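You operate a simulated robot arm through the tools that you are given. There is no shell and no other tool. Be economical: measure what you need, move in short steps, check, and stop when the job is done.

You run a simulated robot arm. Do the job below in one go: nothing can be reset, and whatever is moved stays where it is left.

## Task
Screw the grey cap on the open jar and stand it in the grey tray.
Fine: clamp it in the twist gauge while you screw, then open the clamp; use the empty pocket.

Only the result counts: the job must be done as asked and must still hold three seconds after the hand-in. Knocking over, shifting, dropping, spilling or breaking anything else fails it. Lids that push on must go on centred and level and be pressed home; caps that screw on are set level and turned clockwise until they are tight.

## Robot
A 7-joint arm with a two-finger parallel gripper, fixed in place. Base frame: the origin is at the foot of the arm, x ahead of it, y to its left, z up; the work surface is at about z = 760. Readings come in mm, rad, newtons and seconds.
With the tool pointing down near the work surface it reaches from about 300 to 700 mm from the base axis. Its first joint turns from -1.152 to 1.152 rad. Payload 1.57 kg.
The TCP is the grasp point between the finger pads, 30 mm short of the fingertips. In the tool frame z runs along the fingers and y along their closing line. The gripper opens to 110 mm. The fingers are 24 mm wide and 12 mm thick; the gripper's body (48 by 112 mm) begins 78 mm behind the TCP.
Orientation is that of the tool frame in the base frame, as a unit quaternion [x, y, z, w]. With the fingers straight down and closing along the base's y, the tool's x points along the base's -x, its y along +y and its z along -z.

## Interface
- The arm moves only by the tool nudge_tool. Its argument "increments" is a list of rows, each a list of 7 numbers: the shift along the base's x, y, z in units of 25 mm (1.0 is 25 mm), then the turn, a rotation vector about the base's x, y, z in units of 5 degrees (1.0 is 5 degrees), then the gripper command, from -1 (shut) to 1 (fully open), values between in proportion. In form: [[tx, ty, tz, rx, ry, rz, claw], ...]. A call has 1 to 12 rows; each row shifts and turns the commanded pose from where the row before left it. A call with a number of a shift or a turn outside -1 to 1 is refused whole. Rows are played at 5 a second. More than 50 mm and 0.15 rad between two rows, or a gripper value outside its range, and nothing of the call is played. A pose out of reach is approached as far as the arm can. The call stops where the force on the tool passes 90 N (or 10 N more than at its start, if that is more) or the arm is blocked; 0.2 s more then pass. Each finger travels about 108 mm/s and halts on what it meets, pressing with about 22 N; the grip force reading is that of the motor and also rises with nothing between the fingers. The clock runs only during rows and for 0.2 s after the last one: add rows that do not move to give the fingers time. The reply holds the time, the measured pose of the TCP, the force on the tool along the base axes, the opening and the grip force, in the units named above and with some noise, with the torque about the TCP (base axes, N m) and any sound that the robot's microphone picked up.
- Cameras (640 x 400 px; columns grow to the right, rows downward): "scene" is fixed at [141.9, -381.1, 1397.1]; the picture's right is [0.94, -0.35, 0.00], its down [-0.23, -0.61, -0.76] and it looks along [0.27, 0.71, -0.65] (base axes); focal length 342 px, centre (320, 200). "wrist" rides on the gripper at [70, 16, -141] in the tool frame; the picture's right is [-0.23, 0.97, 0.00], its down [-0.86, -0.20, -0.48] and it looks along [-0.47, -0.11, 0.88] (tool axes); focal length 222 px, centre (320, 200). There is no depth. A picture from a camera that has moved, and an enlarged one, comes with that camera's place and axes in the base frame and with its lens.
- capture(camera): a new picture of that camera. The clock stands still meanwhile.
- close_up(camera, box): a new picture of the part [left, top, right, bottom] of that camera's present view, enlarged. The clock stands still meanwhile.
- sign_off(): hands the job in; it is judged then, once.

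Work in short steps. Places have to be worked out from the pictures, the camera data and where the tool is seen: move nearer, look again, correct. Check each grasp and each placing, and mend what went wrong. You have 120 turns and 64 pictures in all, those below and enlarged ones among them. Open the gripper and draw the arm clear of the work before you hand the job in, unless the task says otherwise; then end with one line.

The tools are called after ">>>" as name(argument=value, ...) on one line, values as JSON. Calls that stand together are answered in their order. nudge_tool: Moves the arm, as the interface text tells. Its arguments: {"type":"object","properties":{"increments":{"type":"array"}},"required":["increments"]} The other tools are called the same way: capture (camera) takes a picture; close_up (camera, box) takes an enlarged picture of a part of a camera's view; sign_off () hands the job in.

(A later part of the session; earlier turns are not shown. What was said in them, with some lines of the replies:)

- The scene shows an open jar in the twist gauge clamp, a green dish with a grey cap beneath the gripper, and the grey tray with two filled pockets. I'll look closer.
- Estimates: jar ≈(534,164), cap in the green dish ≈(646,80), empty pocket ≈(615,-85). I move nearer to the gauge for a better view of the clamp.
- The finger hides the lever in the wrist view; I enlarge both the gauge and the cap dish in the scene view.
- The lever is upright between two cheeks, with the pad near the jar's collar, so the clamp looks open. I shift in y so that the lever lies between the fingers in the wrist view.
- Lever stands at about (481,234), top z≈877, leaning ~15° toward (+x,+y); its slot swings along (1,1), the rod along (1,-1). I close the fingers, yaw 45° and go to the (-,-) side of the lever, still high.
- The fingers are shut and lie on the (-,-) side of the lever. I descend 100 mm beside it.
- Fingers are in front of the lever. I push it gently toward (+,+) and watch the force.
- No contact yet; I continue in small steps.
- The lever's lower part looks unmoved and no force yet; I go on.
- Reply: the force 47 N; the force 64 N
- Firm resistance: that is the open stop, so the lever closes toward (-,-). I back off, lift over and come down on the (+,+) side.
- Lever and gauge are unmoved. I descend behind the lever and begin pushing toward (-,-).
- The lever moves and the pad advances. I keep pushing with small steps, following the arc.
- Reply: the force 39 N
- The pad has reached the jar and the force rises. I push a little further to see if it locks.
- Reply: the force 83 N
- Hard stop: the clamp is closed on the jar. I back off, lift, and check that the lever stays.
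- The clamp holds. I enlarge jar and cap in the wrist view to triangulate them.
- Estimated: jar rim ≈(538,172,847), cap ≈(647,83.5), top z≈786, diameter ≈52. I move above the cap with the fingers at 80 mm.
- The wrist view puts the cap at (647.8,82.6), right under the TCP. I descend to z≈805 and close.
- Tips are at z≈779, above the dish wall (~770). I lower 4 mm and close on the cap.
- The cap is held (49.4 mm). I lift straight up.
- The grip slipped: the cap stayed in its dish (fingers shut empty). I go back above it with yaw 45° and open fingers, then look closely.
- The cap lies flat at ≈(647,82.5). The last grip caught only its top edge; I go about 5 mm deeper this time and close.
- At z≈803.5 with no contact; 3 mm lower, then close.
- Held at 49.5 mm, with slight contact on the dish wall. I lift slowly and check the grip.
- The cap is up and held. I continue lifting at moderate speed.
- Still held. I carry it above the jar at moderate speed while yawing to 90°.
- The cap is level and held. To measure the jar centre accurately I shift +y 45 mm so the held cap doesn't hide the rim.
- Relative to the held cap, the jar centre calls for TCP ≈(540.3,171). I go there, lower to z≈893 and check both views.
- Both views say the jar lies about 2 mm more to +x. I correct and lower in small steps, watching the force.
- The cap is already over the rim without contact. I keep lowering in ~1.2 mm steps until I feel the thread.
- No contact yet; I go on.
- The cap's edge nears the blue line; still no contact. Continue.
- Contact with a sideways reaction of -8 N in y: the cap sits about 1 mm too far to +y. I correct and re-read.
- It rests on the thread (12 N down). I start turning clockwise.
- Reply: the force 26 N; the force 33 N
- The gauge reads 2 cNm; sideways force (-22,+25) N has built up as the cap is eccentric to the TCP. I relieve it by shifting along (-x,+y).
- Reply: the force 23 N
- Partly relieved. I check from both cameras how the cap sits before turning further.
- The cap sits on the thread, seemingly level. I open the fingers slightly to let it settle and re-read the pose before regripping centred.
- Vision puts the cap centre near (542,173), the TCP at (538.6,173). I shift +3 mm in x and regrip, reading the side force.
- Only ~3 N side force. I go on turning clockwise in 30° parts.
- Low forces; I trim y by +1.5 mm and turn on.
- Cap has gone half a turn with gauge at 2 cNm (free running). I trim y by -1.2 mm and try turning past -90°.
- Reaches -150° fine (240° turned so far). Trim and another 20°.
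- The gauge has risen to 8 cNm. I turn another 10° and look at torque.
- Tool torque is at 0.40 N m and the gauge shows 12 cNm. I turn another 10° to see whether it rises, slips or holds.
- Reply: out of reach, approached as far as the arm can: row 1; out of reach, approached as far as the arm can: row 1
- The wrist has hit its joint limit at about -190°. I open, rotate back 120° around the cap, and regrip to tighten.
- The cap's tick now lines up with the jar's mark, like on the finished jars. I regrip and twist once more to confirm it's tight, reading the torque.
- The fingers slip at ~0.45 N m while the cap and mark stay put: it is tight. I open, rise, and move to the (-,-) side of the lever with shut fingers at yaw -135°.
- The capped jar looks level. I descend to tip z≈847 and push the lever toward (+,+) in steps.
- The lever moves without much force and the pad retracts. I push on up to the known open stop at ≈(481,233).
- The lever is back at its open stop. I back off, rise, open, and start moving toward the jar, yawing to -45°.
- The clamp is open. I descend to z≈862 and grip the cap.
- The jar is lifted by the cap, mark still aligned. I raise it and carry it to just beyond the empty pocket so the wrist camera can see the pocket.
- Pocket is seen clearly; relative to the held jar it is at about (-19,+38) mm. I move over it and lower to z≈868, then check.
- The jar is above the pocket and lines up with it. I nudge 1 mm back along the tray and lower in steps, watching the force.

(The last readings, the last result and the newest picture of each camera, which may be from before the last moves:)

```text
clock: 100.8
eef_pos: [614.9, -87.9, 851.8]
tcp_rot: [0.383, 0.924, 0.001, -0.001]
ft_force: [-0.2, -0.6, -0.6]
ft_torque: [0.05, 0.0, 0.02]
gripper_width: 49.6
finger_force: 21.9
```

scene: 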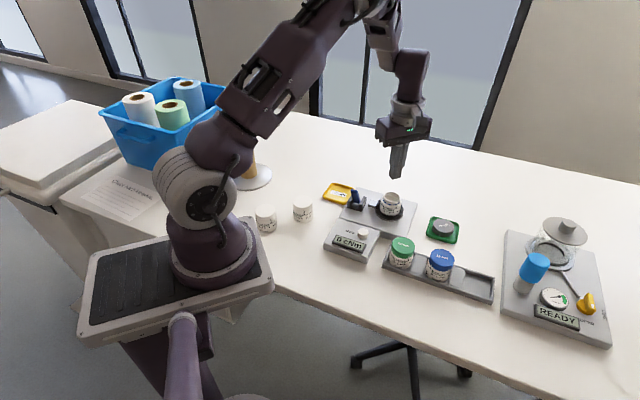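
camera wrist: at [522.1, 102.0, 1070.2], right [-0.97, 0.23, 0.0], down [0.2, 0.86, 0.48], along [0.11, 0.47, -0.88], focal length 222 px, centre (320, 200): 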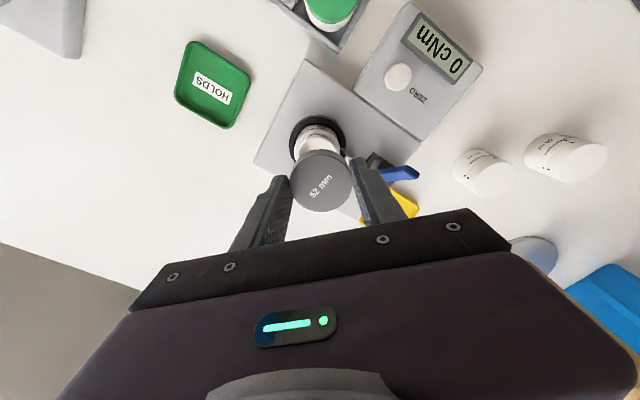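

No contact yet; I check the alignment before the jar enters between the tray walls.

>>> close_up(camera="scene", box=[400, 210, 510, 305])

```text
4.21 times, centred on (455, 258) of scene
camera zoom: at [141.9, -381.1, 1397.1], right [0.94, -0.35, 0.0], down [-0.23, -0.61, -0.76], along [0.27, 0.71, -0.65], focal length 1442 px, centre (-248, -42)
```

zoom: 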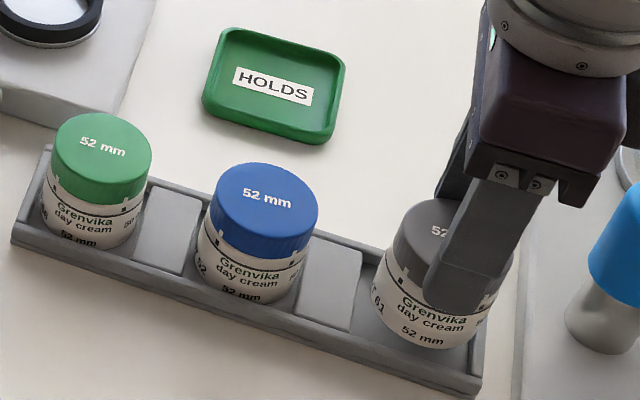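

Well centred between divider and end wall. I continue lowering.

>>> nudge_tool(increments=[[0, 0, -0.08, 0, 0, 0, -1]])

>>> nudge_tool(increments=[[0, 0, -0.08, 0, 0, 0, -1]])

>>> nudge_tool(increments=[[0, 0, -0.08, 0, 0, 0, -1]])

>>> nudge_tool(increments=[[0, 0, -0.08, 0, 0, 0, -1]])

```text
clock: 101.2
eef_pos: [615.8, -87.9, 849.4]
tcp_rot: [0.383, 0.924, 0.0, 0.0]
ft_force: [0.5, 0.8, -1.5]
ft_torque: [-0.01, -0.02, -0.01]
gripper_width: 50.0
finger_force: 21.6
```

```text
clock: 101.6
eef_pos: [615.5, -87.9, 848.7]
tcp_rot: [0.382, 0.924, 0.0, 0.0]
ft_force: [-0.2, 0.0, -1.2]
ft_torque: [0.01, 0.03, -0.01]
gripper_width: 49.6
finger_force: 22.0
```

```text
clock: 102.0
eef_pos: [615.8, -86.9, 845.6]
tcp_rot: [0.382, 0.924, 0.0, 0.0]
ft_force: [-0.4, 0.1, -0.5]
ft_torque: [-0.01, -0.01, -0.02]
gripper_width: 49.6
finger_force: 21.6
```

```text
clock: 102.4
eef_pos: [617.2, -86.5, 844.0]
tcp_rot: [0.382, 0.924, 0.0, 0.001]
ft_force: [0.0, 0.6, -1.0]
ft_torque: [0.0, -0.03, -0.04]
gripper_width: 49.7
finger_force: 21.6
```

>>> nudge_tool(increments=[[0, 0, -0.08, 0, 0, 0, -1]])

>>> nudge_tool(increments=[[0, 0, -0.06, 0, 0, 0, -1]])

>>> nudge_tool(increments=[[0, 0, -0.06, 0, 0, 0, -1]])

>>> nudge_tool(increments=[[0, 0, -0.06, 0, 0, 0, -1]])

```text
clock: 102.8
eef_pos: [615.7, -87.4, 840.8]
tcp_rot: [0.382, 0.924, 0.001, 0.0]
ft_force: [0.3, -1.0, -1.5]
ft_torque: [0.0, 0.04, 0.01]
gripper_width: 49.6
finger_force: 21.8
```

```text
clock: 103.2
eef_pos: [616.3, -87.8, 839.1]
tcp_rot: [0.382, 0.924, 0.0, 0.0]
ft_force: [0.4, -0.2, -0.9]
ft_torque: [-0.03, 0.0, -0.02]
gripper_width: 49.5
finger_force: 22.2
```

```text
clock: 103.6
eef_pos: [616.4, -87.1, 839.1]
tcp_rot: [0.383, 0.924, 0.001, 0.0]
ft_force: [0.2, -0.2, -0.7]
ft_torque: [-0.02, -0.02, 0.0]
gripper_width: 49.4
finger_force: 21.6
```

```text
clock: 104.0
eef_pos: [617.1, -87.3, 837.3]
tcp_rot: [0.382, 0.924, 0.001, 0.0]
ft_force: [-1.0, 0.2, -2.1]
ft_torque: [0.0, -0.02, 0.02]
gripper_width: 49.6
finger_force: 22.1
```

Still hanging free (weight about -1 N). Continue in 1.5 mm steps.

>>> nudge_tool(increments=[[0, 0, -0.06, 0, 0, 0, -1]])

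>>> nudge_tool(increments=[[0, 0, -0.06, 0, 0, 0, -1]])

>>> nudge_tool(increments=[[0, 0, -0.06, 0, 0, 0, -1]])

>>> close_up(camera="scene", box=[400, 210, 510, 305])

```text
clock: 104.4
eef_pos: [615.8, -87.8, 836.2]
tcp_rot: [0.382, 0.924, 0.0, 0.0]
ft_force: [-2.3, 1.1, 2.9]
ft_torque: [0.11, 0.06, -0.03]
gripper_width: 49.5
finger_force: 22.5
```

```text
clock: 104.8
eef_pos: [616.0, -87.8, 835.3]
tcp_rot: [0.383, 0.924, -0.001, 0.001]
ft_force: [-4.1, 1.7, 16.7]
ft_torque: [0.08, 0.16, 0.0]
gripper_width: 49.6
finger_force: 21.7
```

```text
clock: 105.2
eef_pos: [617.3, -87.5, 834.3]
tcp_rot: [0.383, 0.924, 0.001, 0.002]
ft_force: [2.0, 0.7, 17.3]
ft_torque: [-0.04, -0.04, -0.01]
gripper_width: 49.7
finger_force: 21.8
```

```text
4.21 times, centred on (455, 258) of scene
camera zoom: at [141.6, -381.1, 1397.1], right [0.94, -0.35, 0.0], down [-0.23, -0.61, -0.76], along [0.27, 0.71, -0.65], focal length 1442 px, centre (-248, -42)
```

zoom: 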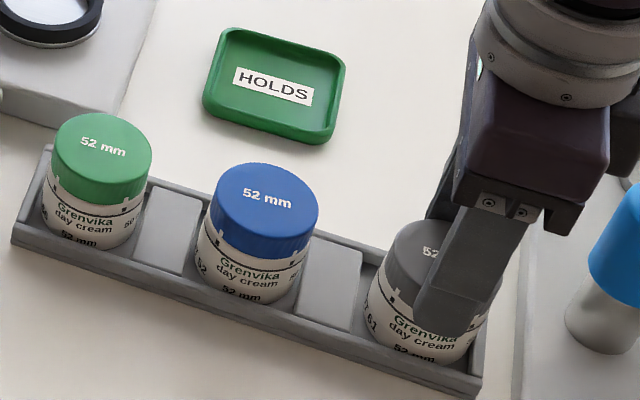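

The jar stands on the pocket floor (17 N), its label hidden by the wall just like the neighbours. I unload, open and rise.

>>> nudge_tool(increments=[[0, 0, 0.06, 0, 0, 0, -1], [0, 0, 0, 0, 0, 0, 0.1], [0, 0, 0, 0, 0, 0, 0.3], [0, 0, 0, 0, 0, 0, 0.3], [0, 0, 0.6, 0, 0, 0, 0.3], [0, 0, 1, 0, 0, 0, 0.3], [0, 0, 1, 0, 0, 0, 0.3], [0, 0, 1, 0, 0, 0, 0.3], [0, 0, 1, 0, 0, 0, 0.3], [0, 0, 1, 0, 0, 0, 0.3], [-0.8, 0, 0.5, 0, 0, 0, 0.3], [-0.8, 0, 0.5, 0, 0, 0, 0.3]])

>>> nudge_tool(increments=[[-0.9, 0.8, 0, 0, 0, 0, 0.3], [-0.9, 0.8, 0, 0, 0, 0, 0.3], [-0.9, 0.8, 0, 0, 0, 0, 0.3], [-0.9, 0.8, 0, 0, 0, 0, 0.3], [-0.9, 0.8, 0, 0, 0, 0, 0.3], [0, 0, 0, 0, 0, 0, 0.3]])

>>> capture(camera="scene")

```text
clock: 107.8
eef_pos: [576.4, -87.1, 999.6]
tcp_rot: [0.383, 0.924, 0.0, -0.001]
ft_force: [1.3, 0.1, -0.2]
ft_torque: [-0.02, 0.01, 0.03]
gripper_width: 71.3
finger_force: 0.2
```

```text
clock: 109.2
eef_pos: [464.8, 11.3, 998.8]
tcp_rot: [0.383, 0.924, 0.001, 0.0]
ft_force: [-1.0, -0.9, -0.6]
ft_torque: [0.01, 0.03, -0.01]
gripper_width: 71.3
finger_force: 0.2
```

```text
2 pictures are left
```

scene: 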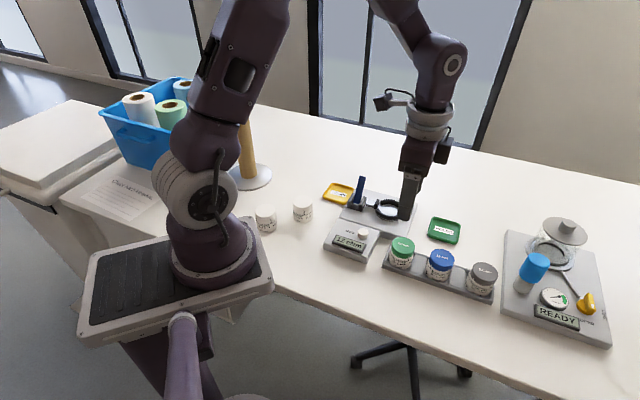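

The arm is clear and the jar stands in the pocket; one enlarged look to confirm.

>>> close_up(camera="scene", box=[400, 210, 510, 305])

```text
4.21 times, centred on (455, 258) of scene
camera zoom: at [141.9, -381.1, 1397.1], right [0.94, -0.35, 0.0], down [-0.23, -0.61, -0.76], along [0.27, 0.71, -0.65], focal length 1442 px, centre (-248, -42)
```

zoom: 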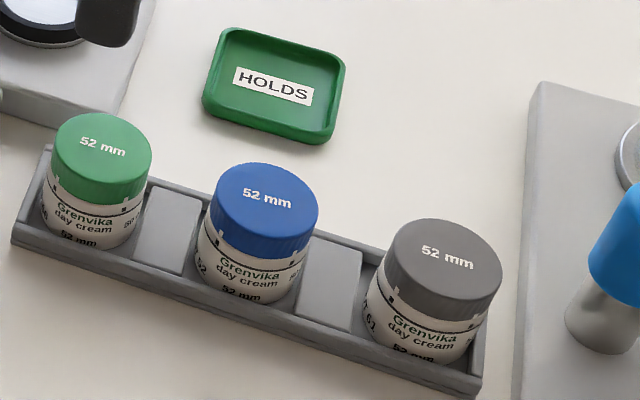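

The grey-capped jar stands upright in its pocket like its neighbours, the clamp is open and the arm is clear. I hand the job in.

>>> sign_off()

```text
The job is handed in.
```

The grey cap is screwed tight on the jar, the jar stands in the tray's empty pocket, and the clamp is open. One thing beside the job moved: the green dish that held the cap shifted about 2–3 mm when I picked the cap up.
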